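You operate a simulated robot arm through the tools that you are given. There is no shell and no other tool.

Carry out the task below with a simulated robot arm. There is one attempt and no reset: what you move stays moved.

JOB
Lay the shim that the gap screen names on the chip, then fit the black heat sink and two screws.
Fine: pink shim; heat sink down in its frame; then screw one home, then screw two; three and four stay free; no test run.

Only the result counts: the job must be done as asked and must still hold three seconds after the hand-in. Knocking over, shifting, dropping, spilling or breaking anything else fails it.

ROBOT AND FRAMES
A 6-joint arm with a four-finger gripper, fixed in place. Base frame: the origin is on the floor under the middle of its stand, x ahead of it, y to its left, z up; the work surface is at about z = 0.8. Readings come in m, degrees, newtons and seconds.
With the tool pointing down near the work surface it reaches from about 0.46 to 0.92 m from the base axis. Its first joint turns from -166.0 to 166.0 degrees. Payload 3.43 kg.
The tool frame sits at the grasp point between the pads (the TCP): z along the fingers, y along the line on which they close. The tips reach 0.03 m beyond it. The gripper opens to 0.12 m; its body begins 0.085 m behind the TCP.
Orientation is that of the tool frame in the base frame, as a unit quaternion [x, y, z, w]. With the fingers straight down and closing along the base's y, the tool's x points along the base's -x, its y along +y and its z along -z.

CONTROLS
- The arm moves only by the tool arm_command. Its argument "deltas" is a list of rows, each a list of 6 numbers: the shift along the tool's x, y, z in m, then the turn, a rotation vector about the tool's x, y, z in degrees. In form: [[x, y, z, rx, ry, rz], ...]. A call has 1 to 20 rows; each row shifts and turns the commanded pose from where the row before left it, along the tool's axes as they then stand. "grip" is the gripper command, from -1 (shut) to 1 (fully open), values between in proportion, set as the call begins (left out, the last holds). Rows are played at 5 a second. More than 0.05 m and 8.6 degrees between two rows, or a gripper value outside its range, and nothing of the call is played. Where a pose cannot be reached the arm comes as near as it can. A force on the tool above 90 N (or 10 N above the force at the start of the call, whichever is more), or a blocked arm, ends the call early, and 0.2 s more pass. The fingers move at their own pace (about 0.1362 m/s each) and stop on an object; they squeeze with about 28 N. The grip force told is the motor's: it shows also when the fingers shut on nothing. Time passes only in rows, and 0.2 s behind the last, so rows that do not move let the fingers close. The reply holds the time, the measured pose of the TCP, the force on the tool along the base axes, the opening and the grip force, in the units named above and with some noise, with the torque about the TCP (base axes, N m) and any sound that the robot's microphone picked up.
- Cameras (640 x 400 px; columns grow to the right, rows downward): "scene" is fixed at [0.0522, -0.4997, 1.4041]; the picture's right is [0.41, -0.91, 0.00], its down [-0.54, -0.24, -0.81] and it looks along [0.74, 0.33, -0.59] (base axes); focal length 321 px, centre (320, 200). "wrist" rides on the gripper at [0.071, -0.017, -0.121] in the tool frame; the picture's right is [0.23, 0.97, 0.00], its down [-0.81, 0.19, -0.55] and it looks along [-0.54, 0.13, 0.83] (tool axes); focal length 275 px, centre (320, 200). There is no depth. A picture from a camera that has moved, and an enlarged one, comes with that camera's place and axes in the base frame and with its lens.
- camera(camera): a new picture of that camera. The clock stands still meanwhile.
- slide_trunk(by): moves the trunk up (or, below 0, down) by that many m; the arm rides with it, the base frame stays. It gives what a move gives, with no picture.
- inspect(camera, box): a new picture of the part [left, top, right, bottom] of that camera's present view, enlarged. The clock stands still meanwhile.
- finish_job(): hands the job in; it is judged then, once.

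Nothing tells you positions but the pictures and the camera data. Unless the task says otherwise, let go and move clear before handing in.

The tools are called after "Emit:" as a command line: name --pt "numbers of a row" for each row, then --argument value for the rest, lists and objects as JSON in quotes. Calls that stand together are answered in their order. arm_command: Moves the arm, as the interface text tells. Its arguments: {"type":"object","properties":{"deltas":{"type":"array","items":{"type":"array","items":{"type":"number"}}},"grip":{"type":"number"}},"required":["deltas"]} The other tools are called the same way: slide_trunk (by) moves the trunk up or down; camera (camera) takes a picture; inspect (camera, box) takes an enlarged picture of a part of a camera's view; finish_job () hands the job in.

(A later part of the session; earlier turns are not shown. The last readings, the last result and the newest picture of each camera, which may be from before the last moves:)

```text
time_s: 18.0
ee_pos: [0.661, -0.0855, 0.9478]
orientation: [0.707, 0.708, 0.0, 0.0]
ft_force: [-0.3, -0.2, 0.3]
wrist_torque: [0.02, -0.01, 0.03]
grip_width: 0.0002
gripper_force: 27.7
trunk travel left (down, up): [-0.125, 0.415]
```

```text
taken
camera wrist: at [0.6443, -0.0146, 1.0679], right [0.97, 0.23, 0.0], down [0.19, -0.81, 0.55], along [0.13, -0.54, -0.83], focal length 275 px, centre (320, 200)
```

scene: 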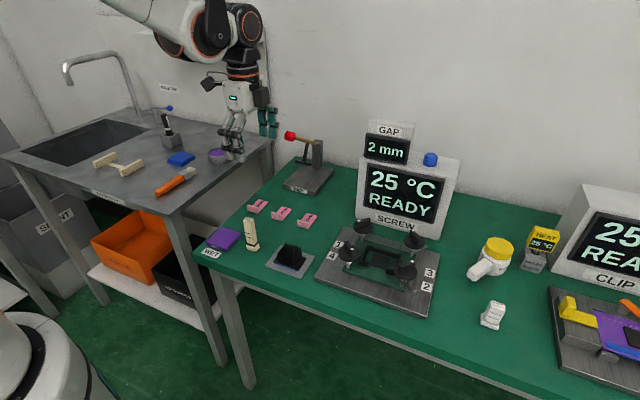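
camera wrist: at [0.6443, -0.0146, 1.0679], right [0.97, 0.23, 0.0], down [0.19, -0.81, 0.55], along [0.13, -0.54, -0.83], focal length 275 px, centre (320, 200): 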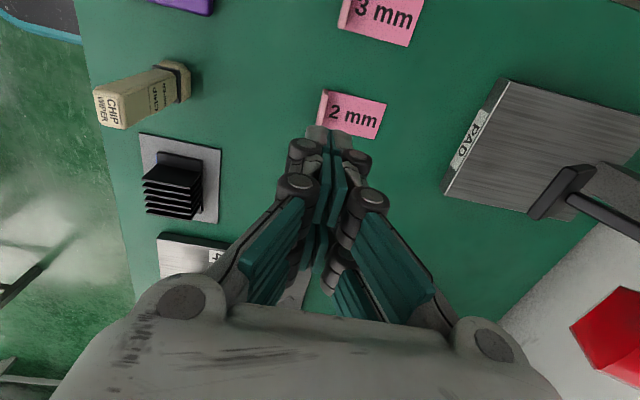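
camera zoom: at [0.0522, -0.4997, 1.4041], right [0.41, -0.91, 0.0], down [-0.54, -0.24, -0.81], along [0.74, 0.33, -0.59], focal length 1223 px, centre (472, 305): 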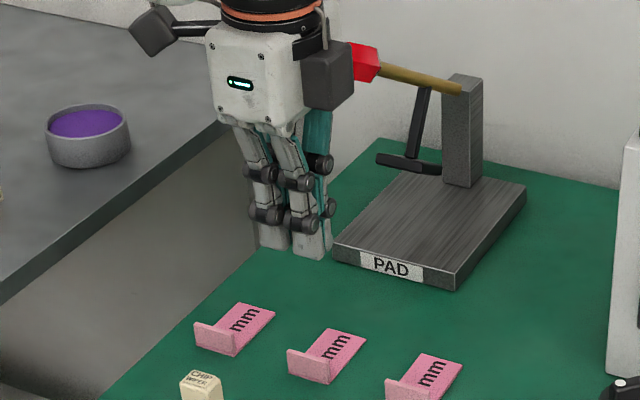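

The grip slipped off: the rounded tips only held the tab's top bevel. The shim is still lying in place, so I'll recheck exactly where it sits and grip lower this time.

Emit:
inspect --camera "wrist" --box '[300, 75, 400, 150]'

Emit:
inspect --camera "scene" --box '[260, 190, 330, 235]'

Emit:
inspect --camera "scene" --box '[290, 160, 340, 200]'

Emit:
inspect --camera "scene" --box '[280, 140, 330, 190]'

```text
5.33 times, centred on (350, 112) of wrist
camera zoom: at [0.6443, -0.0146, 1.0679], right [0.97, 0.23, 0.0], down [0.19, -0.81, 0.55], along [0.13, -0.54, -0.83], focal length 1468 px, centre (160, 667)
```

zoom: 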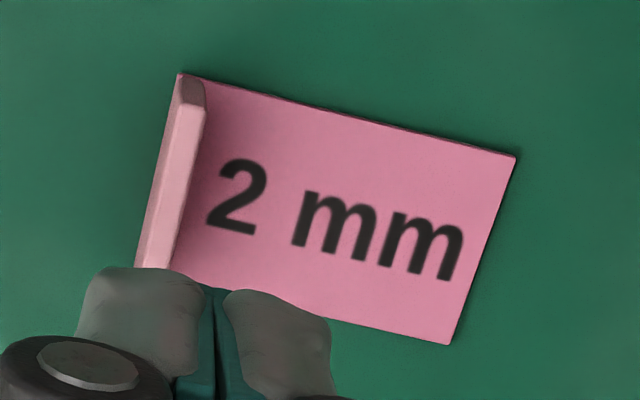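

```text
8.89 times, centred on (295, 212) of scene
camera zoom: at [0.0522, -0.4997, 1.4041], right [0.41, -0.91, 0.0], down [-0.54, -0.24, -0.81], along [0.74, 0.33, -0.59], focal length 2854 px, centre (542, 89)
```

zoom: 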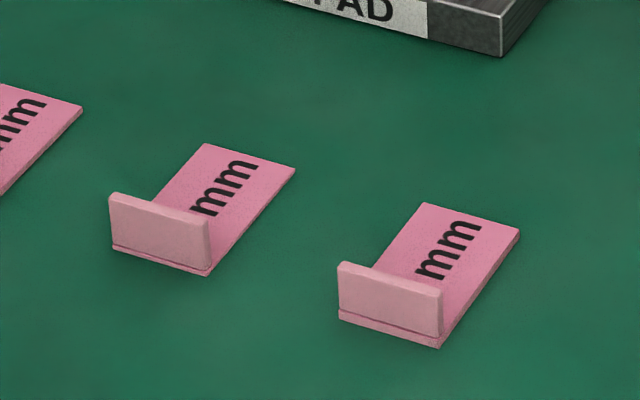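

```text
10.00 times, centred on (315, 180) of scene
camera zoom: at [0.0522, -0.4997, 1.4041], right [0.41, -0.91, 0.0], down [-0.54, -0.24, -0.81], along [0.74, 0.33, -0.59], focal length 3211 px, centre (370, 400)
```

zoom: 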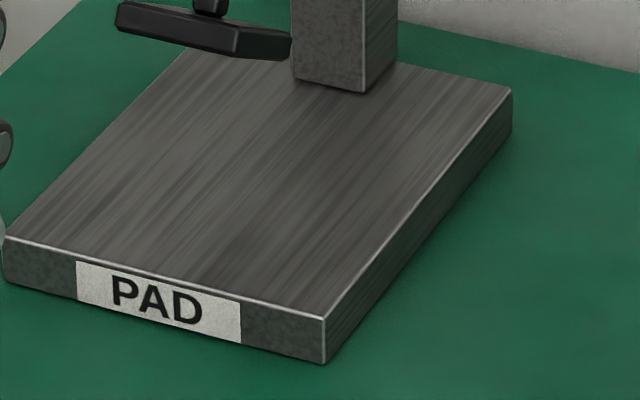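

```text
8.00 times, centred on (305, 165) of scene
camera zoom: at [0.0522, -0.4997, 1.4041], right [0.41, -0.91, 0.0], down [-0.54, -0.24, -0.81], along [0.74, 0.33, -0.59], focal length 2569 px, centre (440, 480)
```

zoom: 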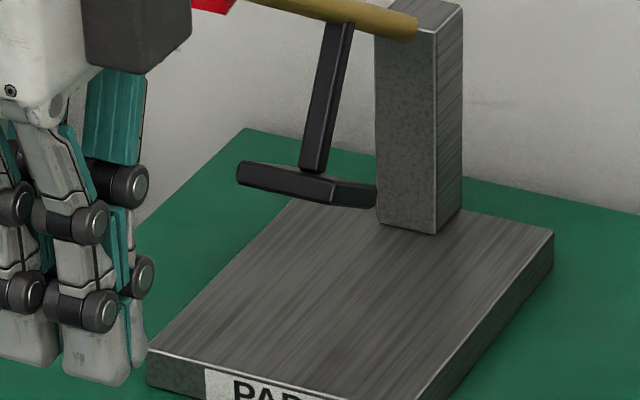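

The shim hasn't moved. I'll open slightly, descend to 0.839 for a deeper overlap, and grip again.

Emit:
arm_command --pt "0 0 0 0 0 0" --pt "0 0.0005 0 0 0 0" --pt "0 0 0.04 0 0 0" --pt "0 0 0.04 0 0 0" --pt "0 0 0.0285 0 0 0" --pt "0 0 0 0 0 0" --grip -0.45

Emit:
arm_command --pt "0 0 0 0 0 0" --pt "0 0 0 0 0 0" --pt "0 0 0 0 0 0" --grip -1

Emit:
inspect --camera "scene" --box '[250, 170, 330, 235]'

```text
time_s: 19.4
ee_pos: [0.663, -0.0856, 0.8398]
orientation: [0.706, 0.708, 0.0, 0.0]
ft_force: [0.2, 0.6, -0.1]
wrist_torque: [-0.01, 0.03, -0.01]
grip_width: 0.0329
gripper_force: 0.0
trunk travel left (down, up): [-0.125, 0.415]
```

```text
time_s: 20.2
ee_pos: [0.661, -0.0847, 0.8391]
orientation: [0.707, 0.707, 0.0, 0.0]
ft_force: [0.0, 1.1, -0.3]
wrist_torque: [0.0, -0.01, 0.05]
grip_width: 0.006
gripper_force: 28.0
trunk travel left (down, up): [-0.125, 0.415]
```

```text
6.15 times, centred on (290, 202) of scene
camera zoom: at [0.0522, -0.4997, 1.4041], right [0.41, -0.91, 0.0], down [-0.54, -0.24, -0.81], along [0.74, 0.33, -0.59], focal length 1976 px, centre (505, 185)
```

zoom: 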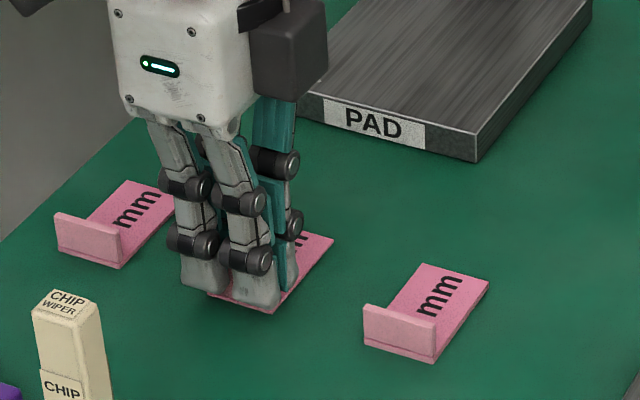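

Solid contact at 6 mm with no vertical force. I'll lift 1 cm first and confirm the grip holds.

Emit:
arm_command --pt "0 0 -0.003 0 0 0" --pt "0 0 -0.004 0 0 0" --pt "0 0 -0.005 0 0 0" --pt "0 0 0 0 0 0"

Emit:
inspect --camera "scene" --box '[250, 170, 330, 235]'

Emit:
inspect --camera "wrist" --box '[260, 90, 440, 230]'

```text
time_s: 21.2
ee_pos: [0.661, -0.0842, 0.8504]
orientation: [0.706, 0.708, 0.0, 0.0]
ft_force: [-0.5, 0.8, 0.3]
wrist_torque: [0.01, -0.01, 0.03]
grip_width: 0.0058
gripper_force: 27.7
trunk travel left (down, up): [-0.125, 0.415]
```

```text
6.15 times, centred on (290, 202) of scene
camera zoom: at [0.0522, -0.4997, 1.4041], right [0.41, -0.91, 0.0], down [-0.54, -0.24, -0.81], along [0.74, 0.33, -0.59], focal length 1976 px, centre (505, 185)
```

zoom: 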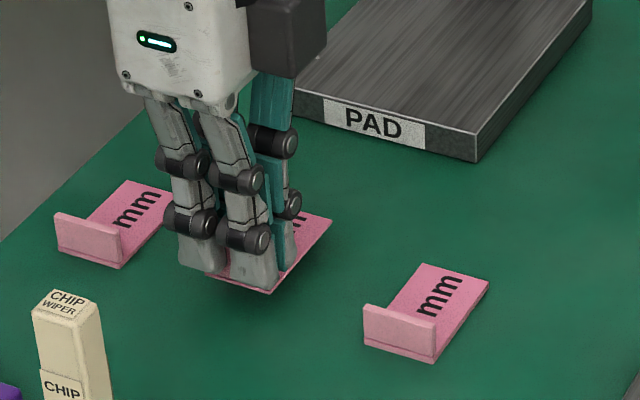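

```text
2.86 times, centred on (350, 160) of wrist
camera zoom: at [0.6454, -0.0142, 0.9711], right [0.97, 0.23, 0.0], down [0.19, -0.81, 0.55], along [0.13, -0.54, -0.83], focal length 786 px, centre (234, 314)
```

zoom: 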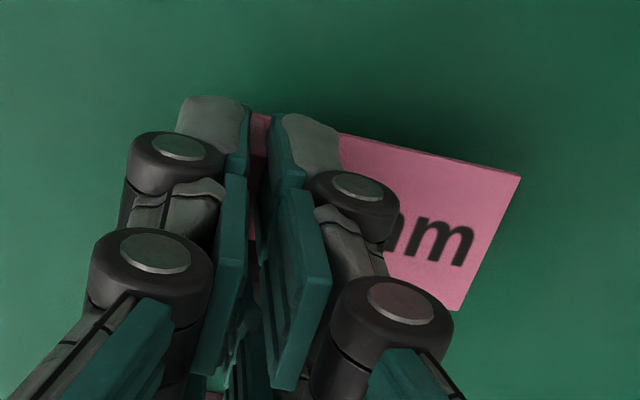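

The shim is held level. I'll raise it to a safe height, carry it over the fixture, and stop above the chip to check alignment.

Emit:
arm_command --pt "0 0 -0.03 0 0 0" --pt "0 0 -0.04 0 0 0" --pt "0 0 -0.04 0 0 0" --pt "0 0 -0.04 0 0 0" --pt "-0.04057 -0.01194 0 0 0 0" --pt "-0.04057 -0.01194 0 0 0 0" --pt "-0.04057 -0.01194 0 0 0 0" --pt "-0.04057 -0.01194 0 0 0 0" --pt "-0.04057 -0.01194 0 0 0 0" --pt "-0.04057 -0.01194 0 0 0 0" --pt "-0.04057 -0.01194 0 0 0 0" --pt "-0.04057 -0.01194 0 0 0 0" --pt "0 0 0 0 0 0"

Emit:
camera --camera "wrist"

Emit:
inspect --camera "scene" --box '[310, 130, 450, 310]'

```text
time_s: 24.0
ee_pos: [0.5675, -0.4106, 1.0018]
orientation: [0.706, 0.708, 0.001, 0.0]
ft_force: [0.4, -1.0, 0.1]
wrist_torque: [0.01, 0.04, 0.01]
grip_width: 0.0061
gripper_force: 28.1
trunk travel left (down, up): [-0.125, 0.415]
```

```text
taken
camera wrist: at [0.5505, -0.3399, 1.1212], right [0.97, 0.23, 0.0], down [0.19, -0.81, 0.55], along [0.13, -0.54, -0.83], focal length 275 px, centre (320, 200)
```

wrist: 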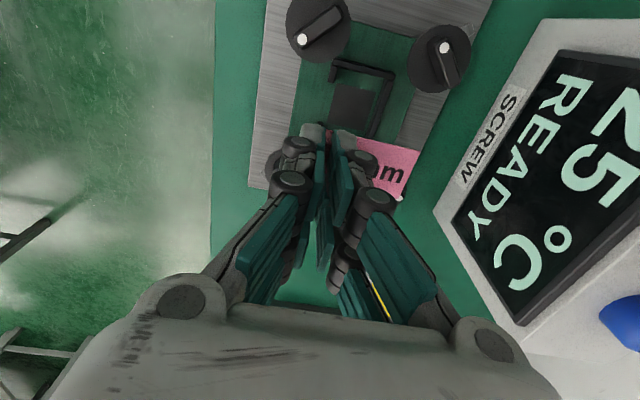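

```text
2.22 times, centred on (380, 220) of scene
camera zoom: at [0.0522, -0.4997, 1.4041], right [0.41, -0.91, 0.0], down [-0.54, -0.24, -0.81], along [0.74, 0.33, -0.59], focal length 714 px, centre (187, 156)
```

zoom: 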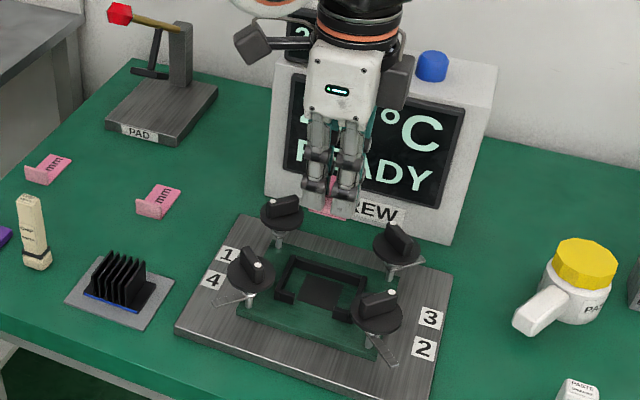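

The shim is still held over the fixture. I'll enlarge the wrist view to check where the chip and frame lie relative to the held shim.

Emit:
inspect --camera "wrist" --box '[270, 0, 480, 130]'

Emit:
inspect --camera "wrist" --box '[280, 100, 440, 220]'

```text
3.05 times, centred on (375, 65) of wrist
camera zoom: at [0.5505, -0.3399, 1.1212], right [0.97, 0.23, 0.0], down [0.19, -0.81, 0.55], along [0.13, -0.54, -0.83], focal length 839 px, centre (152, 611)
```

zoom: 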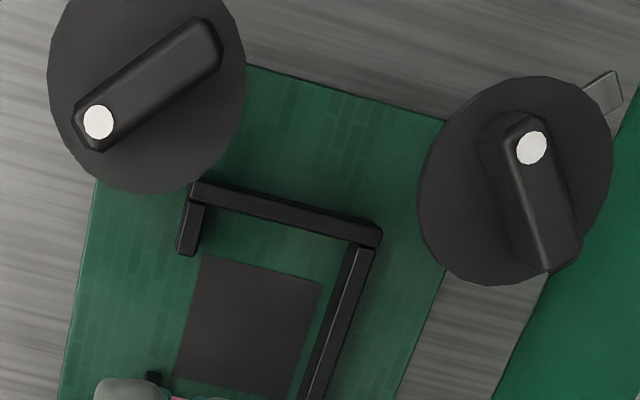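

```text
3.33 times, centred on (360, 160) of wrist
camera zoom: at [0.5505, -0.3399, 1.1212], right [0.97, 0.23, 0.0], down [0.19, -0.81, 0.55], along [0.13, -0.54, -0.83], focal length 918 px, centre (187, 333)
```

zoom: 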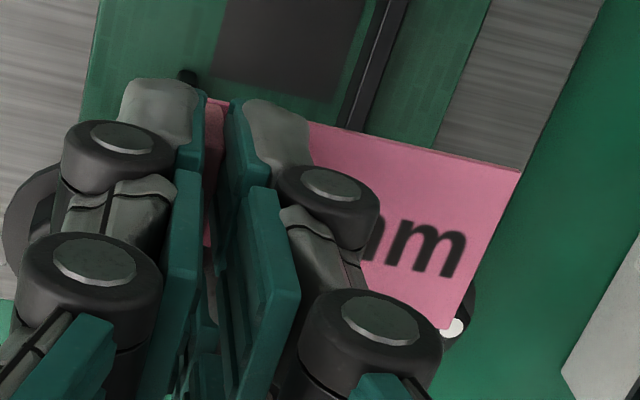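

Everything agrees to about 1 mm: the opening centre is y of about -0.411 and the far wall's inner face is x of about 0.628. I'll nudge 1 mm in x and y, then lower until the shim is just above the frame top.

Emit:
arm_command --pt "-0.001 -0.001 0 0 0 0" --pt "0 0 0.04 0 0 0" --pt "0 0 0.04 0 0 0" --pt "0 0 0.025 0 0 0" --pt "0 0 0.019 0 0 0" --pt "0 0 0 0 0 0"

Emit:
inspect --camera "wrist" --box '[240, 60, 440, 200]'

Emit:
inspect --camera "scene" --box '[330, 190, 440, 300]'

```text
time_s: 25.4
ee_pos: [0.5656, -0.4107, 0.8775]
orientation: [0.707, 0.707, 0.0, 0.0]
ft_force: [-1.0, 0.3, 0.5]
wrist_torque: [0.0, -0.05, -0.04]
grip_width: 0.0062
gripper_force: 27.9
trunk travel left (down, up): [-0.125, 0.415]
```

```text
2.86 times, centred on (340, 130) of wrist
camera zoom: at [0.5493, -0.3405, 0.9969], right [0.97, 0.23, 0.0], down [0.19, -0.81, 0.55], along [0.13, -0.54, -0.83], focal length 786 px, centre (263, 400)
```

zoom: 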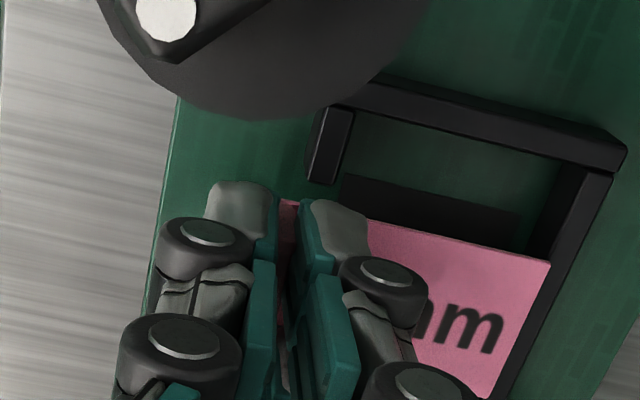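

```text
3.64 times, centred on (385, 245) of scene
camera zoom: at [0.0522, -0.4997, 1.4041], right [0.41, -0.91, 0.0], down [-0.54, -0.24, -0.81], along [0.74, 0.33, -0.59], focal length 1168 px, centre (84, 36)
```

zoom: 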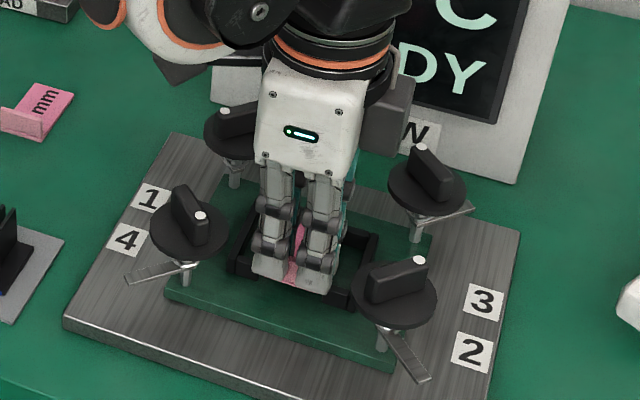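

The shim sits centred in the opening with about 3 mm to spare on each side. I'll lower it in small steps and watch the force.

Emit:
arm_command --pt "0 0 0.004 0 0 0" --pt "0 0 0.004 0 0 0" --pt "0 0 0.002 0 0 0" --pt "0 0 0 0 0 0"

Emit:
inspect --camera "wrist" --box '[260, 60, 420, 200]'

Emit:
inspect --camera "scene" --box '[355, 225, 425, 285]'

```text
time_s: 26.4
ee_pos: [0.5653, -0.4112, 0.8671]
orientation: [0.707, 0.708, 0.0, 0.0]
ft_force: [-4.1, 0.8, 4.9]
wrist_torque: [0.07, -0.16, 0.07]
grip_width: 0.0062
gripper_force: 28.2
trunk travel left (down, up): [-0.125, 0.415]
```

```text
2.86 times, centred on (340, 130) of wrist
camera zoom: at [0.5496, -0.3407, 0.9871], right [0.97, 0.23, 0.0], down [0.19, -0.81, 0.55], along [0.13, -0.54, -0.83], focal length 786 px, centre (263, 400)
```

zoom: 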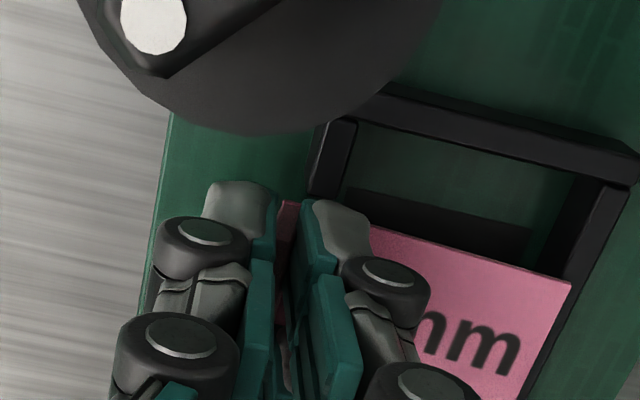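

```text
6.67 times, centred on (390, 255) of scene
camera zoom: at [0.0522, -0.4997, 1.4041], right [0.41, -0.91, 0.0], down [-0.54, -0.24, -0.81], along [0.74, 0.33, -0.59], focal length 2141 px, centre (-147, -167)
```

zoom: 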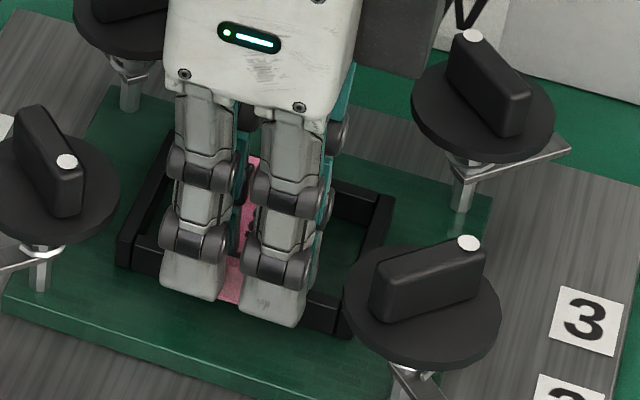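

Contact came early and the shim tilted in the grip: its far edge is resting on the far wall. Triangulating again, the frame top is about 0.842, the chip top about 0.83, and the far wall's inner face x is about 0.623, so I was a few mm too far forward. I'll back straight up and look at how the shim is held.

Emit:
arm_command --pt "0 0 -0.005 0 0 0" --pt "0 0 -0.01 0 0 0" --pt "0 0 -0.03 0 0 0" --pt "0 0 -0.04 0 0 0" --pt "0 0 -0.04 0 0 0" --pt "0 0 0 0 0 0"

Emit:
inspect --camera "wrist" --box '[260, 90, 440, 220]'

Emit:
inspect --camera "scene" --box '[330, 160, 430, 260]'

```text
time_s: 27.8
ee_pos: [0.566, -0.4101, 0.9926]
orientation: [0.707, 0.708, 0.0, 0.0]
ft_force: [0.2, 0.1, 0.2]
wrist_torque: [-0.03, -0.06, 0.05]
grip_width: 0.0061
gripper_force: 28.2
trunk travel left (down, up): [-0.125, 0.415]
```

```text
3.08 times, centred on (350, 155) of wrist
camera zoom: at [0.5494, -0.3401, 1.1117], right [0.97, 0.23, 0.0], down [0.19, -0.81, 0.55], along [0.13, -0.54, -0.83], focal length 847 px, centre (228, 338)
```

zoom: 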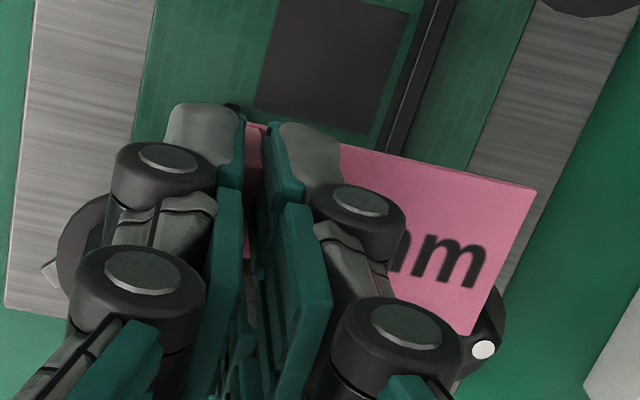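

```text
4.00 times, centred on (380, 210) of scene
camera zoom: at [0.0522, -0.4997, 1.4041], right [0.41, -0.91, 0.0], down [-0.54, -0.24, -0.81], along [0.74, 0.33, -0.59], focal length 1284 px, centre (80, 160)
```

zoom: 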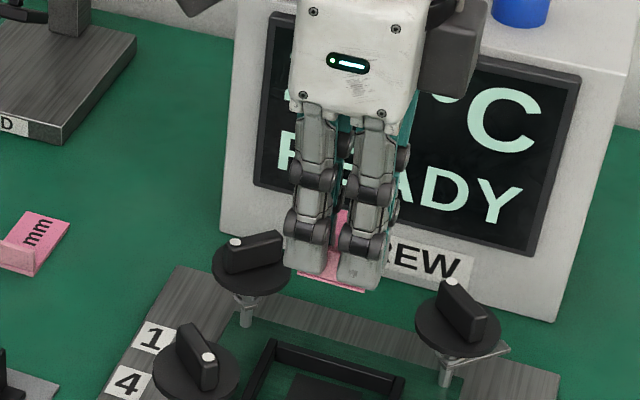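

The shim sprang back level, so the grip is good. I'll move 5 mm toward -x so its far edge clears the far wall, then lower to just above the frame and check.

Emit:
arm_command --pt "0 -0.005 0 0 0 0" --pt "0 0 0.04 0 0 0" --pt "0 0 0.04 0 0 0" --pt "0 0 0.027 0 0 0" --pt "0 0 0 0 0 0"

Emit:
inspect --camera "wrist" --box '[260, 60, 420, 200]'

Emit:
inspect --camera "scene" --box '[355, 225, 425, 285]'

```text
time_s: 29.0
ee_pos: [0.5619, -0.4129, 0.885]
orientation: [0.707, 0.708, 0.001, 0.0]
ft_force: [0.5, -1.1, 0.2]
wrist_torque: [-0.02, -0.02, 0.02]
grip_width: 0.0057
gripper_force: 28.1
trunk travel left (down, up): [-0.125, 0.415]
```

```text
2.86 times, centred on (340, 130) of wrist
camera zoom: at [0.5451, -0.3409, 1.0048], right [0.97, 0.23, 0.0], down [0.19, -0.81, 0.55], along [0.13, -0.54, -0.83], focal length 786 px, centre (263, 400)
```

zoom: 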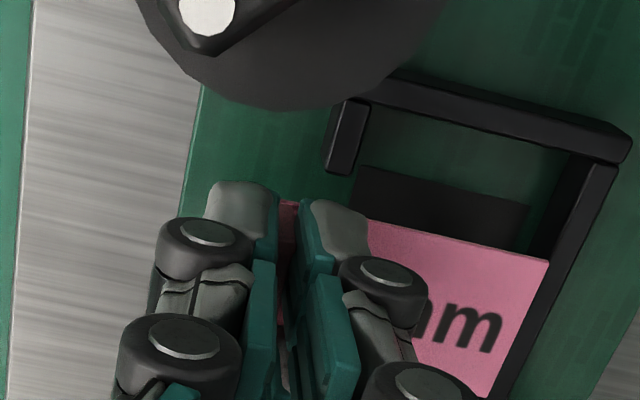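

```text
6.67 times, centred on (390, 255) of scene
camera zoom: at [0.0522, -0.4997, 1.4041], right [0.41, -0.91, 0.0], down [-0.54, -0.24, -0.81], along [0.74, 0.33, -0.59], focal length 2141 px, centre (-147, -167)
```

zoom: 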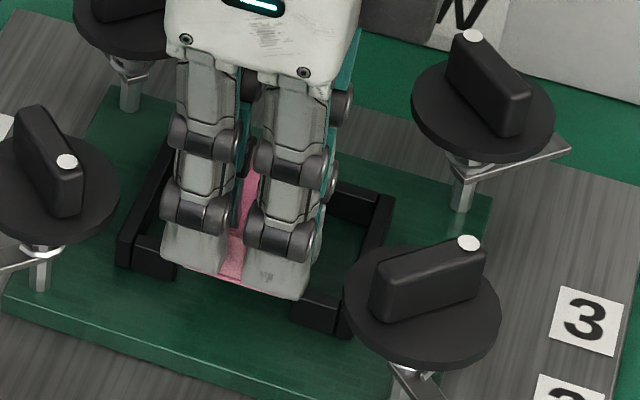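

There is now about 3 mm of clearance at the far wall. I'll shift 1.5 mm toward +y to centre in the opening and keep lowering in small steps.

Emit:
arm_command --pt "0.0015 0 0 0 0 0" --pt "0 0 0.004 0 0 0" --pt "0 0 0.003 0 0 0" --pt "0 0 0 0 0 0"

Emit:
inspect --camera "wrist" --box '[260, 60, 420, 200]'

Emit:
inspect --camera "scene" --box '[355, 225, 425, 285]'

```text
time_s: 30.0
ee_pos: [0.5608, -0.4101, 0.8774]
orientation: [0.707, 0.707, 0.0, 0.0]
ft_force: [0.2, -0.2, 0.4]
wrist_torque: [0.02, -0.02, 0.02]
grip_width: 0.006
gripper_force: 28.0
trunk travel left (down, up): [-0.125, 0.415]
```

```text
2.86 times, centred on (340, 130) of wrist
camera zoom: at [0.545, -0.3393, 0.9978], right [0.97, 0.23, 0.0], down [0.19, -0.81, 0.55], along [0.13, -0.54, -0.83], focal length 786 px, centre (263, 400)
```

zoom: 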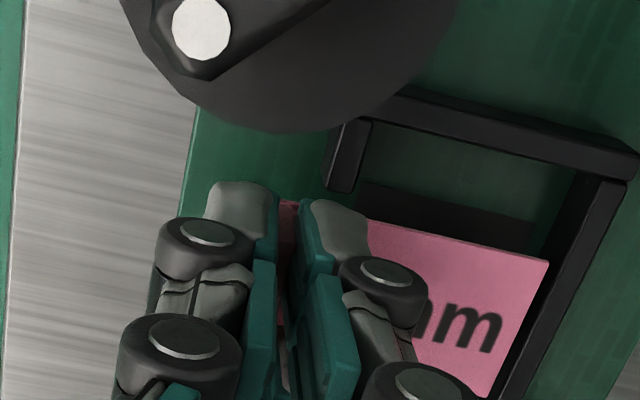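

```text
6.67 times, centred on (390, 255) of scene
camera zoom: at [0.0522, -0.4997, 1.4041], right [0.41, -0.91, 0.0], down [-0.54, -0.24, -0.81], along [0.74, 0.33, -0.59], focal length 2141 px, centre (-147, -167)
```

zoom: 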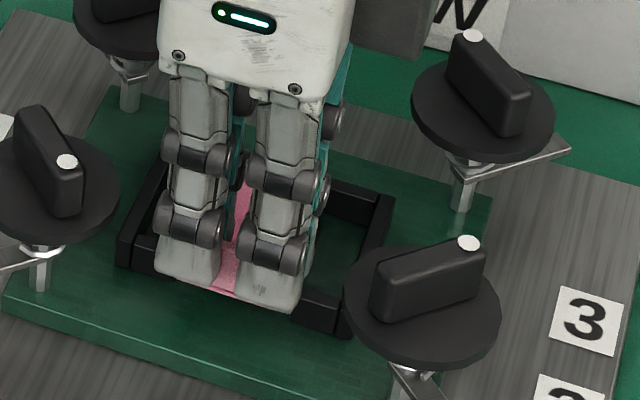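

No contact yet, and the plate is now level with the wall tops and inside the far wall. I'll continue in 1-2 mm steps.

Emit:
arm_command --pt "0 0 0.001 0 0 0" --pt "0 0 0.001 0 0 0" --pt "0 0 0.001 0 0 0" --pt "0 0 0 0 0 0"

Emit:
arm_command --pt "0 0 0.001 0 0 0" --pt "0 0 0.001 0 0 0" --pt "0 0 0 0 0 0"

Emit:
inspect --camera "wrist" --box '[260, 60, 420, 200]'

```text
time_s: 31.0
ee_pos: [0.5615, -0.4111, 0.8754]
orientation: [0.706, 0.708, 0.0, 0.0]
ft_force: [0.1, 0.4, -0.5]
wrist_torque: [-0.01, -0.04, 0.01]
grip_width: 0.0061
gripper_force: 28.0
trunk travel left (down, up): [-0.125, 0.415]
```

```text
time_s: 31.8
ee_pos: [0.5625, -0.4107, 0.872]
orientation: [0.707, 0.707, 0.0, 0.0]
ft_force: [0.5, 0.0, -1.2]
wrist_torque: [-0.01, 0.02, 0.02]
grip_width: 0.006
gripper_force: 28.1
trunk travel left (down, up): [-0.125, 0.415]
```

```text
2.86 times, centred on (340, 130) of wrist
camera zoom: at [0.5452, -0.3391, 0.9924], right [0.97, 0.23, 0.0], down [0.19, -0.81, 0.55], along [0.13, -0.54, -0.83], focal length 786 px, centre (263, 400)
```

zoom: 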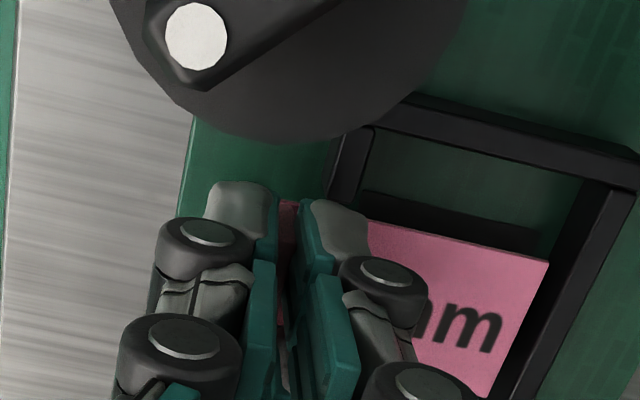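

Still free. Another 2 mm.

Emit:
arm_command --pt "0 0 0.001 0 0 0" --pt "0 0 0.001 0 0 0" --pt "0 0 0 0 0 0"

Emit:
arm_command --pt "0 0 0.001 0 0 0" --pt "0 0 0 0 0 0"

Emit:
arm_command --pt "0 0 0.001 0 0 0" --pt "0 0 0 0 0 0"

Emit:
inspect --camera "wrist" --box '[260, 60, 420, 200]'

Emit:
inspect --camera "scene" --box '[355, 225, 425, 285]'

```text
time_s: 32.6
ee_pos: [0.5608, -0.4109, 0.8706]
orientation: [0.706, 0.708, -0.001, 0.0]
ft_force: [0.2, 0.8, -0.4]
wrist_torque: [0.01, 0.06, 0.01]
grip_width: 0.0062
gripper_force: 28.0
trunk travel left (down, up): [-0.125, 0.415]
```

```text
time_s: 33.2
ee_pos: [0.5619, -0.41, 0.8699]
orientation: [0.707, 0.707, -0.001, 0.0]
ft_force: [0.5, 0.1, 0.4]
wrist_torque: [0.03, -0.01, 0.01]
grip_width: 0.0057
gripper_force: 27.9
trunk travel left (down, up): [-0.125, 0.415]
```

```text
time_s: 33.8
ee_pos: [0.5624, -0.4097, 0.8698]
orientation: [0.706, 0.708, 0.001, -0.001]
ft_force: [-0.1, 0.5, -0.1]
wrist_torque: [0.01, 0.05, 0.01]
grip_width: 0.0059
gripper_force: 28.4
trunk travel left (down, up): [-0.125, 0.415]
```

```text
2.86 times, centred on (340, 130) of wrist
camera zoom: at [0.5451, -0.3392, 0.9885], right [0.97, 0.23, 0.0], down [0.19, -0.81, 0.55], along [0.13, -0.54, -0.83], focal length 786 px, centre (263, 400)
```

zoom: 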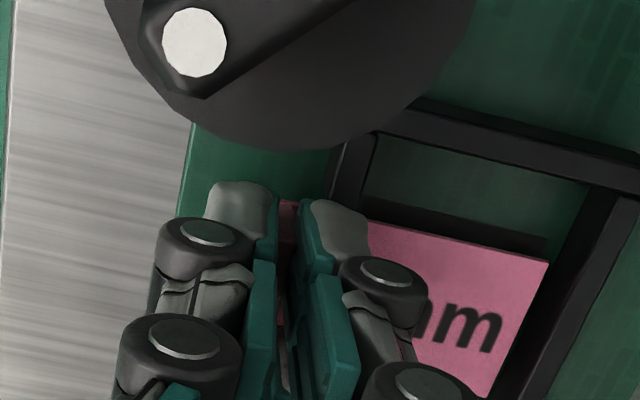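

```text
6.67 times, centred on (390, 255) of scene
camera zoom: at [0.0522, -0.4997, 1.4041], right [0.41, -0.91, 0.0], down [-0.54, -0.24, -0.81], along [0.74, 0.33, -0.59], focal length 2141 px, centre (-147, -167)
```

zoom: 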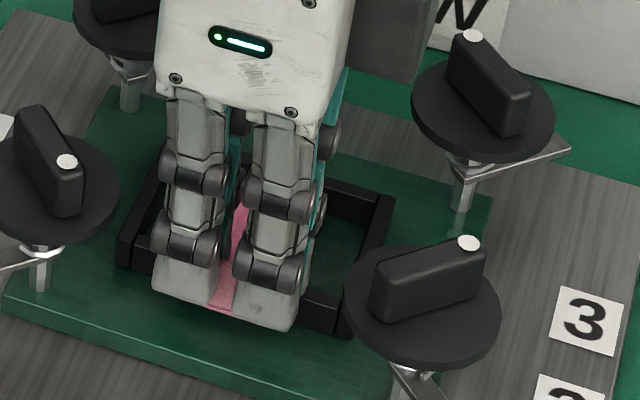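

The plate is well below the wall tops and there is still no contact. I'll continue 1 mm at a time.

Emit:
arm_command --pt "0 0 0.001 0 0 0" --pt "0 0 0 0 0 0"

Emit:
arm_command --pt "0 0 0.001 0 0 0" --pt "0 0 0 0 0 0"

Emit:
inspect --camera "wrist" --box '[260, 60, 420, 200]'

```text
time_s: 34.4
ee_pos: [0.5611, -0.4096, 0.8675]
orientation: [0.706, 0.708, 0.0, 0.0]
ft_force: [0.1, 0.7, -0.3]
wrist_torque: [-0.04, 0.01, -0.02]
grip_width: 0.0061
gripper_force: 27.6
trunk travel left (down, up): [-0.125, 0.415]
```

```text
time_s: 35.0
ee_pos: [0.5615, -0.4099, 0.8666]
orientation: [0.707, 0.708, 0.0, -0.001]
ft_force: [0.5, 0.0, 0.8]
wrist_torque: [0.02, 0.0, 0.01]
grip_width: 0.0058
gripper_force: 28.2
trunk travel left (down, up): [-0.125, 0.415]
```

```text
2.86 times, centred on (340, 130) of wrist
camera zoom: at [0.5452, -0.339, 0.9865], right [0.97, 0.23, 0.0], down [0.19, -0.81, 0.55], along [0.13, -0.54, -0.83], focal length 786 px, centre (263, 400)
```

zoom: 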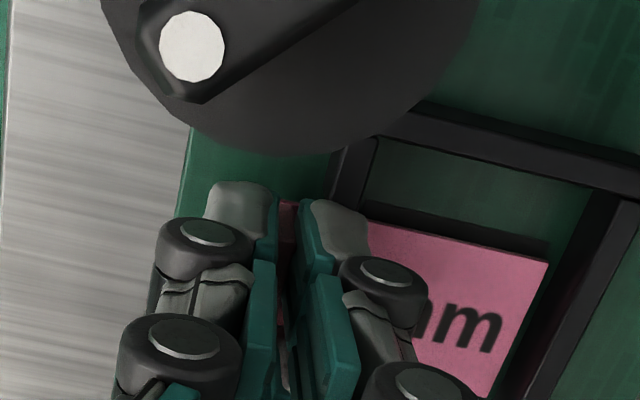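

Still no contact; the shim is closing on the chip. Two more 1 mm steps.

Emit:
arm_command --pt "0 0 0.001 0 0 0" --pt "0 0 0 0 0 0"

Emit:
arm_command --pt "0 0 0.001 0 0 0" --pt "0 0 0 0 0 0"

Emit:
inspect --camera "wrist" --box '[260, 60, 420, 200]'

Emit:
inspect --camera "scene" --box '[355, 225, 425, 285]'

```text
time_s: 35.6
ee_pos: [0.5625, -0.4103, 0.8664]
orientation: [0.707, 0.708, 0.0, 0.0]
ft_force: [2.3, -0.9, 8.5]
wrist_torque: [-0.04, -0.1, -0.01]
grip_width: 0.0059
gripper_force: 27.9
trunk travel left (down, up): [-0.125, 0.415]
```

```text
time_s: 36.2
ee_pos: [0.5604, -0.4093, 0.8668]
orientation: [0.707, 0.707, 0.0, 0.002]
ft_force: [8.2, -6.0, 24.5]
wrist_torque: [-0.09, -0.47, -0.04]
grip_width: 0.006
gripper_force: 28.1
trunk travel left (down, up): [-0.125, 0.415]
```

```text
2.86 times, centred on (340, 130) of wrist
camera zoom: at [0.5448, -0.3387, 0.9857], right [0.97, 0.23, 0.0], down [0.19, -0.81, 0.55], along [0.13, -0.54, -0.83], focal length 786 px, centre (263, 400)
```

zoom: 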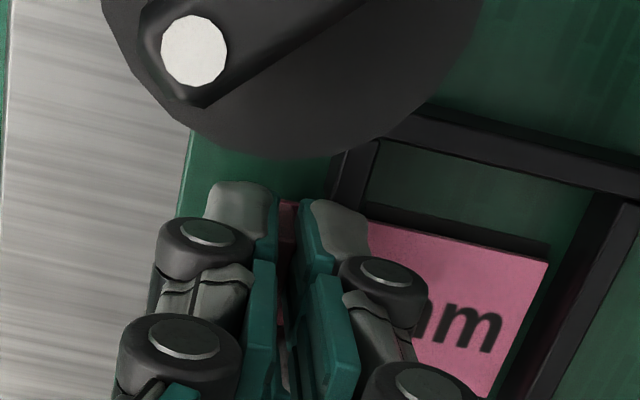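

```text
6.67 times, centred on (390, 255) of scene
camera zoom: at [0.0522, -0.4997, 1.4041], right [0.41, -0.91, 0.0], down [-0.54, -0.24, -0.81], along [0.74, 0.33, -0.59], focal length 2141 px, centre (-147, -167)
```

zoom: 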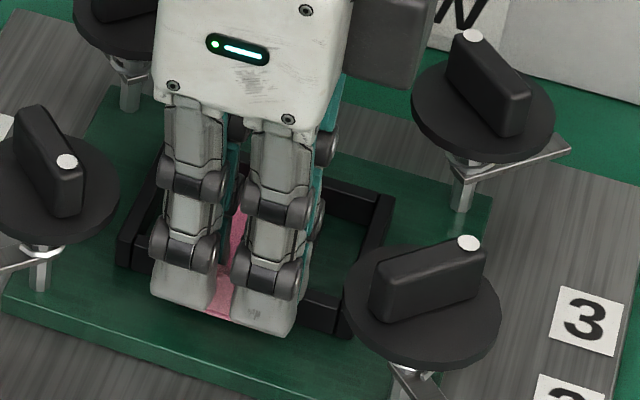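

The torque puts this contact at x of about 0.569: the far fingertips are on the frame's front lugs, and the shim itself sits just above the chip. I'll back off 1 mm and loosen the grip only slightly, so the shim slides down between the pads.

Emit:
arm_command --pt "0 0 -0.0015 0 0 0" --pt "0 0 0 0 0 0"

Emit:
arm_command --pt "0 0 0 0 0 0" --pt "0 0 0 0 0 0" --pt "0 0 0 0 0 0" --grip -0.85

Emit:
inspect --camera "wrist" --box '[260, 60, 420, 200]'

Emit:
inspect --camera "scene" --box '[355, 225, 425, 285]'

```text
time_s: 36.8
ee_pos: [0.5613, -0.41, 0.8668]
orientation: [0.706, 0.708, 0.0, 0.001]
ft_force: [3.5, -0.2, 4.3]
wrist_torque: [-0.01, -0.08, -0.02]
grip_width: 0.006
gripper_force: 28.1
trunk travel left (down, up): [-0.125, 0.415]
```

```text
time_s: 37.6
ee_pos: [0.5605, -0.4091, 0.8667]
orientation: [0.707, 0.708, 0.0, -0.001]
ft_force: [-0.9, 0.4, 3.4]
wrist_torque: [-0.01, -0.03, 0.01]
grip_width: 0.0077
gripper_force: 0.0
trunk travel left (down, up): [-0.125, 0.415]
```

```text
2.86 times, centred on (340, 130) of wrist
camera zoom: at [0.5446, -0.3389, 0.9865], right [0.97, 0.23, 0.0], down [0.19, -0.81, 0.55], along [0.13, -0.54, -0.83], focal length 786 px, centre (263, 400)
```

zoom: 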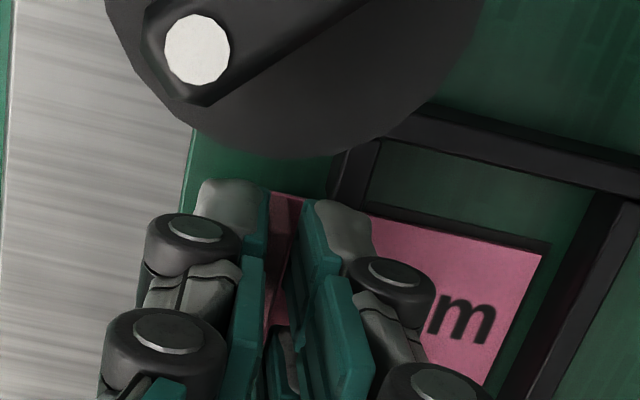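

```text
6.67 times, centred on (390, 255) of scene
camera zoom: at [0.0522, -0.4997, 1.4041], right [0.41, -0.91, 0.0], down [-0.54, -0.24, -0.81], along [0.74, 0.33, -0.59], focal length 2141 px, centre (-147, -167)
```

zoom: 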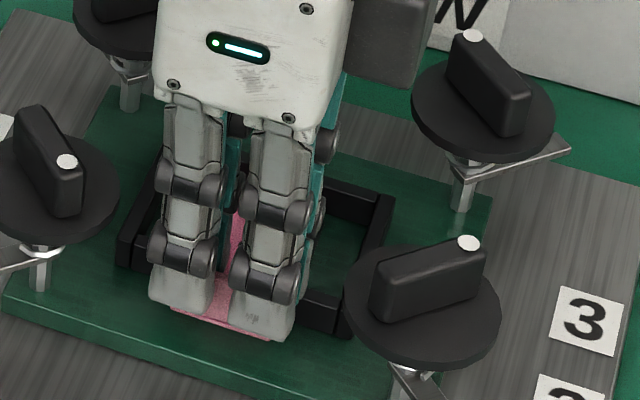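

The shim slid down onto the chip. I'll raise 2 mm, open a little wider so the tab is free, then go straight up and inspect.

Emit:
arm_command --pt "0 0 -0.001 0 0 0" --pt "0 0 -0.001 0 0 0"

Emit:
arm_command --pt "0 0 0 0 0 0" --pt "0 0 0 0 0 0" --pt "0 0 -0.005 0 0 0" --pt "0 0 -0.01 0 0 0" --pt "0 0 -0.03 0 0 0" --pt "0 0 -0.04 0 0 0" --pt "0 0 -0.04 0 0 0" --pt "0 0 0 0 0 0" --grip -0.55

Emit:
camera --camera "wrist"

Emit:
inspect --camera "scene" --box '[345, 220, 425, 285]'

Emit:
inspect --camera "wrist" --box '[280, 20, 460, 160]'

```text
time_s: 38.2
ee_pos: [0.5618, -0.4096, 0.8689]
orientation: [0.706, 0.708, 0.0, 0.0]
ft_force: [-0.3, -0.3, -0.1]
wrist_torque: [0.0, 0.02, 0.0]
grip_width: 0.0088
gripper_force: 0.1
trunk travel left (down, up): [-0.125, 0.415]
```

```text
time_s: 40.0
ee_pos: [0.5623, -0.4095, 0.9939]
orientation: [0.707, 0.708, 0.0, 0.0]
ft_force: [-0.8, 0.3, 0.2]
wrist_torque: [0.01, -0.04, -0.01]
grip_width: 0.0271
gripper_force: 0.0
trunk travel left (down, up): [-0.125, 0.415]
```

```text
taken
camera wrist: at [0.5446, -0.3396, 1.1138], right [0.97, 0.23, 0.0], down [0.19, -0.81, 0.55], along [0.13, -0.54, -0.83], focal length 275 px, centre (320, 200)
```

wrist: 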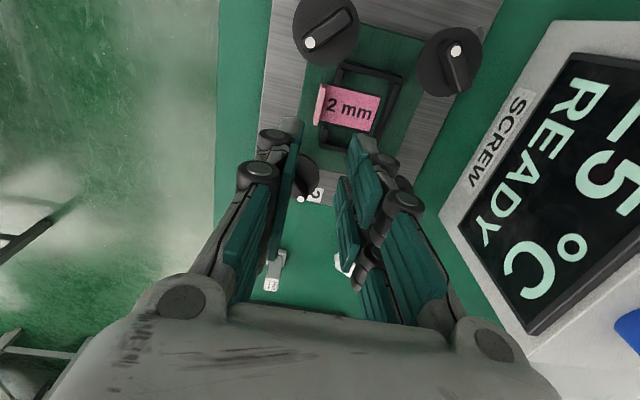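

```text
6.15 times, centred on (385, 252) of scene
camera zoom: at [0.0522, -0.4997, 1.4041], right [0.41, -0.91, 0.0], down [-0.54, -0.24, -0.81], along [0.74, 0.33, -0.59], focal length 1976 px, centre (-80, -123)
```

zoom: 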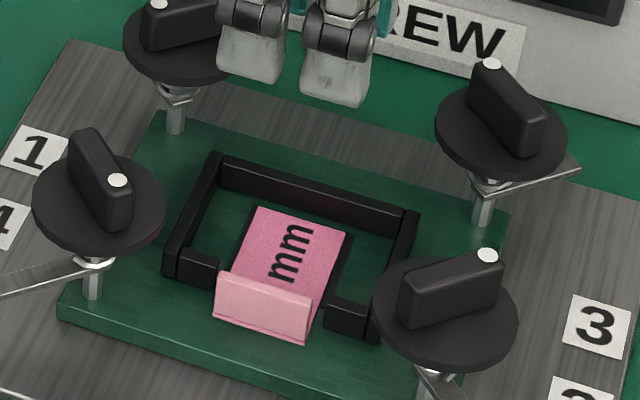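

```text
2.86 times, centred on (370, 90) of wrist
camera zoom: at [0.5446, -0.3396, 1.1138], right [0.97, 0.23, 0.0], down [0.19, -0.81, 0.55], along [0.13, -0.54, -0.83], focal length 786 px, centre (177, 514)
```

zoom: 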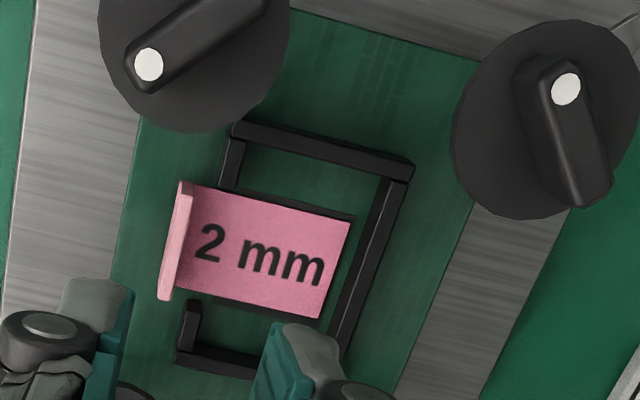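

The 2 mm shim lies flat on the chip with its tab in the opening. Next is the heat sink: base about 0.045 x 0.069, centred near (0.531, -0.199), fin tops about 0.8405. I'll move above it with the same tool orientation and look closely.

Emit:
arm_command --pt "0 0 -0.04 0 0 0" --pt "0.0422 -0.0058 0 0 0 0" --pt "0.0422 -0.0058 0 0 0 0" --pt "0.0422 -0.0058 0 0 0 0" --pt "0.0422 -0.0058 0 0 0 0" --pt "0.0422 -0.0058 0 0 0 0" --pt "0 0 0.05 0 0 0" --pt "0 0 0.04 0 0 0" --pt "0 0 0 0 0 0" --grip 0.25

Emit:
camera --camera "wrist"

Emit:
inspect --camera "scene" --box '[230, 140, 350, 290]'

```text
time_s: 42.0
ee_pos: [0.5331, -0.1999, 0.9418]
orientation: [0.707, 0.707, -0.001, 0.001]
ft_force: [0.9, 0.1, 0.2]
wrist_torque: [0.0, 0.01, -0.01]
grip_width: 0.075
gripper_force: 0.0
trunk travel left (down, up): [-0.125, 0.415]
```

```text
taken
camera wrist: at [0.5164, -0.1293, 1.0622], right [0.97, 0.23, 0.0], down [0.19, -0.81, 0.55], along [0.13, -0.54, -0.83], focal length 275 px, centre (320, 200)
```

wrist: 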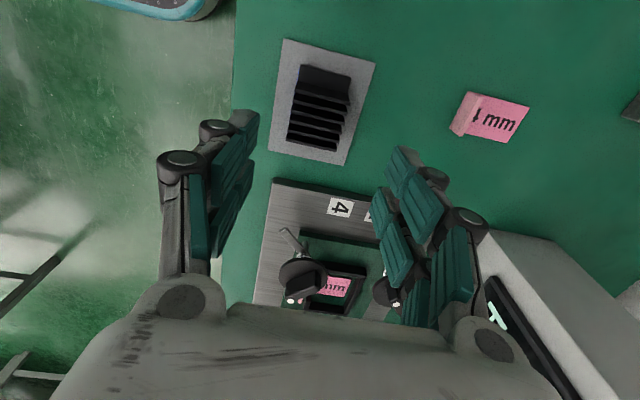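

```text
2.67 times, centred on (290, 215) of scene
camera zoom: at [0.0522, -0.4997, 1.4041], right [0.41, -0.91, 0.0], down [-0.54, -0.24, -0.81], along [0.74, 0.33, -0.59], focal length 856 px, centre (400, 160)
```

zoom: 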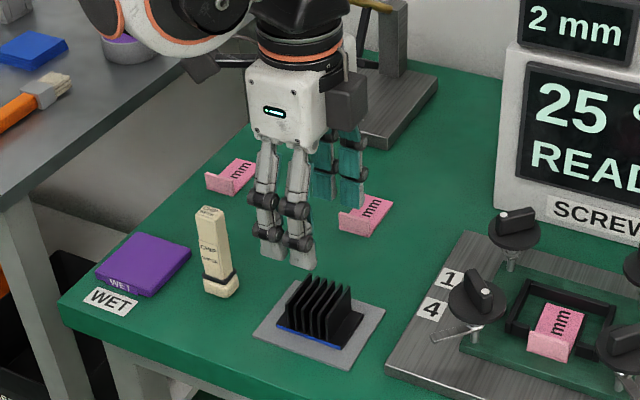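

Emit:
inspect --camera "wrist" --box '[260, 30, 390, 175]'

Emit:
inspect --camera "scene" --box '[265, 235, 325, 280]'

```text
2.76 times, centred on (325, 102) of wrist
camera zoom: at [0.5164, -0.1293, 1.0622], right [0.97, 0.23, 0.0], down [0.19, -0.81, 0.55], along [0.13, -0.54, -0.83], focal length 759 px, centre (306, 469)
```

zoom: 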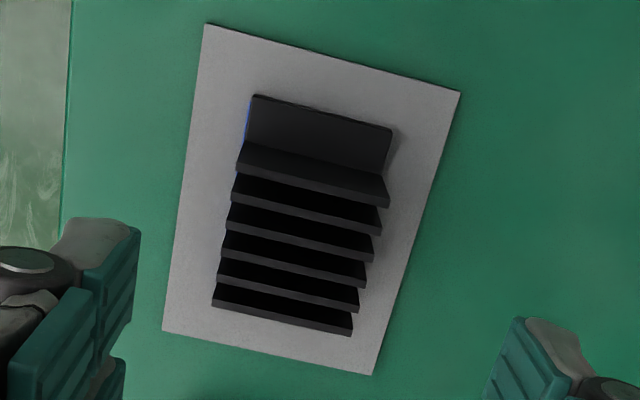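

```text
8.89 times, centred on (295, 258) of scene
camera zoom: at [0.0522, -0.4997, 1.4041], right [0.41, -0.91, 0.0], down [-0.54, -0.24, -0.81], along [0.74, 0.33, -0.59], focal length 2854 px, centre (542, -311)
```

zoom: 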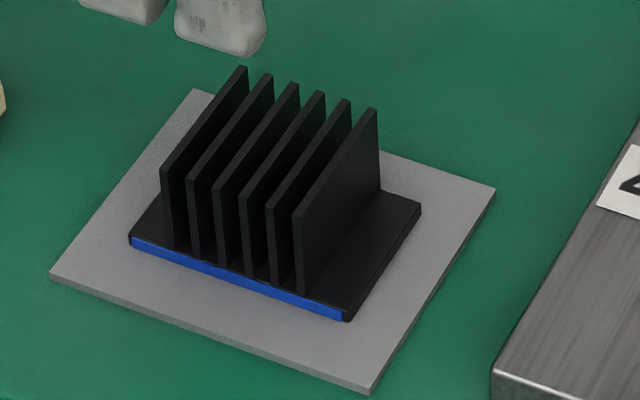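

The fins run the full base length along x, and a blue stripe marks the base's front edge; orientation stays as it is. I'll descend to TCP z of about 0.848 so the pads span the fin ends above the tab height, then close.

Emit:
arm_command --pt "-0.0012 0 0.035 0 0 0" --pt "0 0 0.035 0 0 0" --pt "0 0 0.0255 0 0 0" --pt "0 0 0 0 0 0"

Emit:
inspect --camera "scene" --box '[255, 195, 345, 285]'

Emit:
camera --camera "wrist"

```text
time_s: 43.0
ee_pos: [0.5334, -0.2005, 0.8477]
orientation: [0.706, 0.708, 0.001, 0.0]
ft_force: [0.4, 0.2, -0.4]
wrist_torque: [-0.01, -0.03, 0.0]
grip_width: 0.0747
gripper_force: 0.1
trunk travel left (down, up): [-0.125, 0.415]
```

```text
4.44 times, centred on (300, 240) of scene
camera zoom: at [0.0522, -0.4997, 1.4041], right [0.41, -0.91, 0.0], down [-0.54, -0.24, -0.81], along [0.74, 0.33, -0.59], focal length 1427 px, centre (409, 22)
```

zoom: 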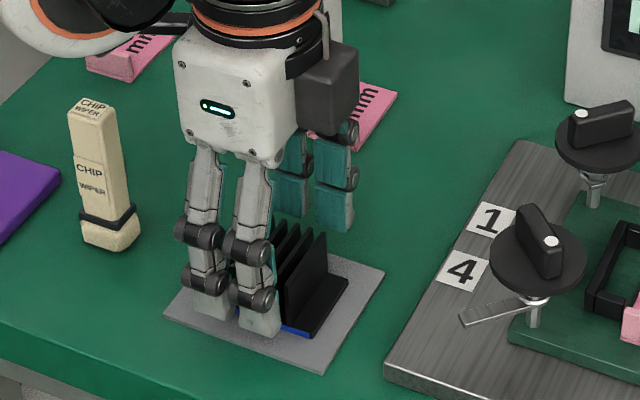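

```text
taken
camera wrist: at [0.5167, -0.1292, 0.9675], right [0.97, 0.23, 0.0], down [0.19, -0.81, 0.55], along [0.13, -0.54, -0.83], focal length 275 px, centre (320, 200)
```

wrist: 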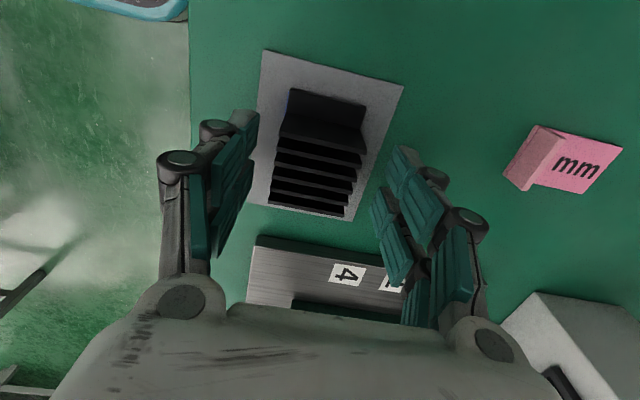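

The fingers straddle the fins, centred on the heat sink. I'll close now.

Emit:
arm_command --pt "0 0 0 0 0 0" --pt "0 0 0 0 0 0" --pt "0 0 0 0 0 0" --grip -1

Emit:
inspect --camera "scene" --box '[255, 195, 345, 285]'

Emit:
inspect --camera "wrist" --box '[230, 40, 420, 220]'

```text
time_s: 43.8
ee_pos: [0.5326, -0.2009, 0.8478]
orientation: [0.707, 0.707, 0.0, -0.001]
ft_force: [-0.4, 0.4, 3.8]
wrist_torque: [0.01, 0.14, 0.01]
grip_width: 0.0441
gripper_force: 27.7
trunk travel left (down, up): [-0.125, 0.415]
```

```text
4.44 times, centred on (300, 240) of scene
camera zoom: at [0.0522, -0.4997, 1.4041], right [0.41, -0.91, 0.0], down [-0.54, -0.24, -0.81], along [0.74, 0.33, -0.59], focal length 1427 px, centre (409, 22)
```

zoom: 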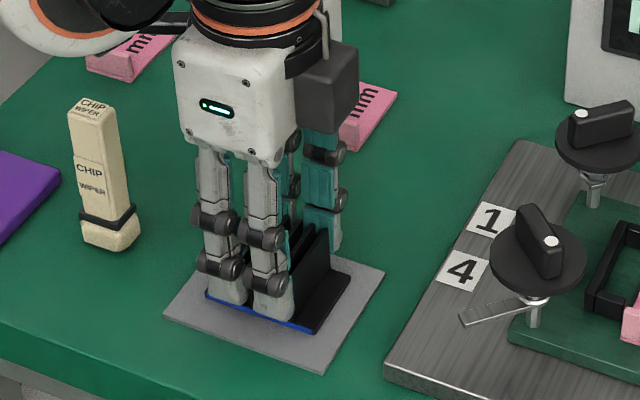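

```text
2.22 times, centred on (325, 130) of wrist
camera zoom: at [0.5164, -0.1291, 0.968], right [0.97, 0.23, 0.0], down [0.19, -0.81, 0.55], along [0.13, -0.54, -0.83], focal length 612 px, centre (309, 356)
```

zoom: 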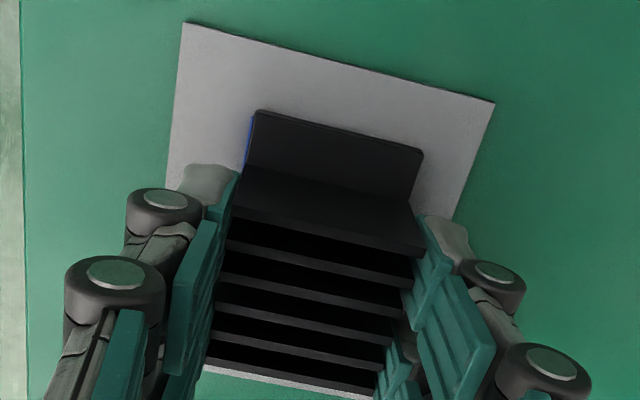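

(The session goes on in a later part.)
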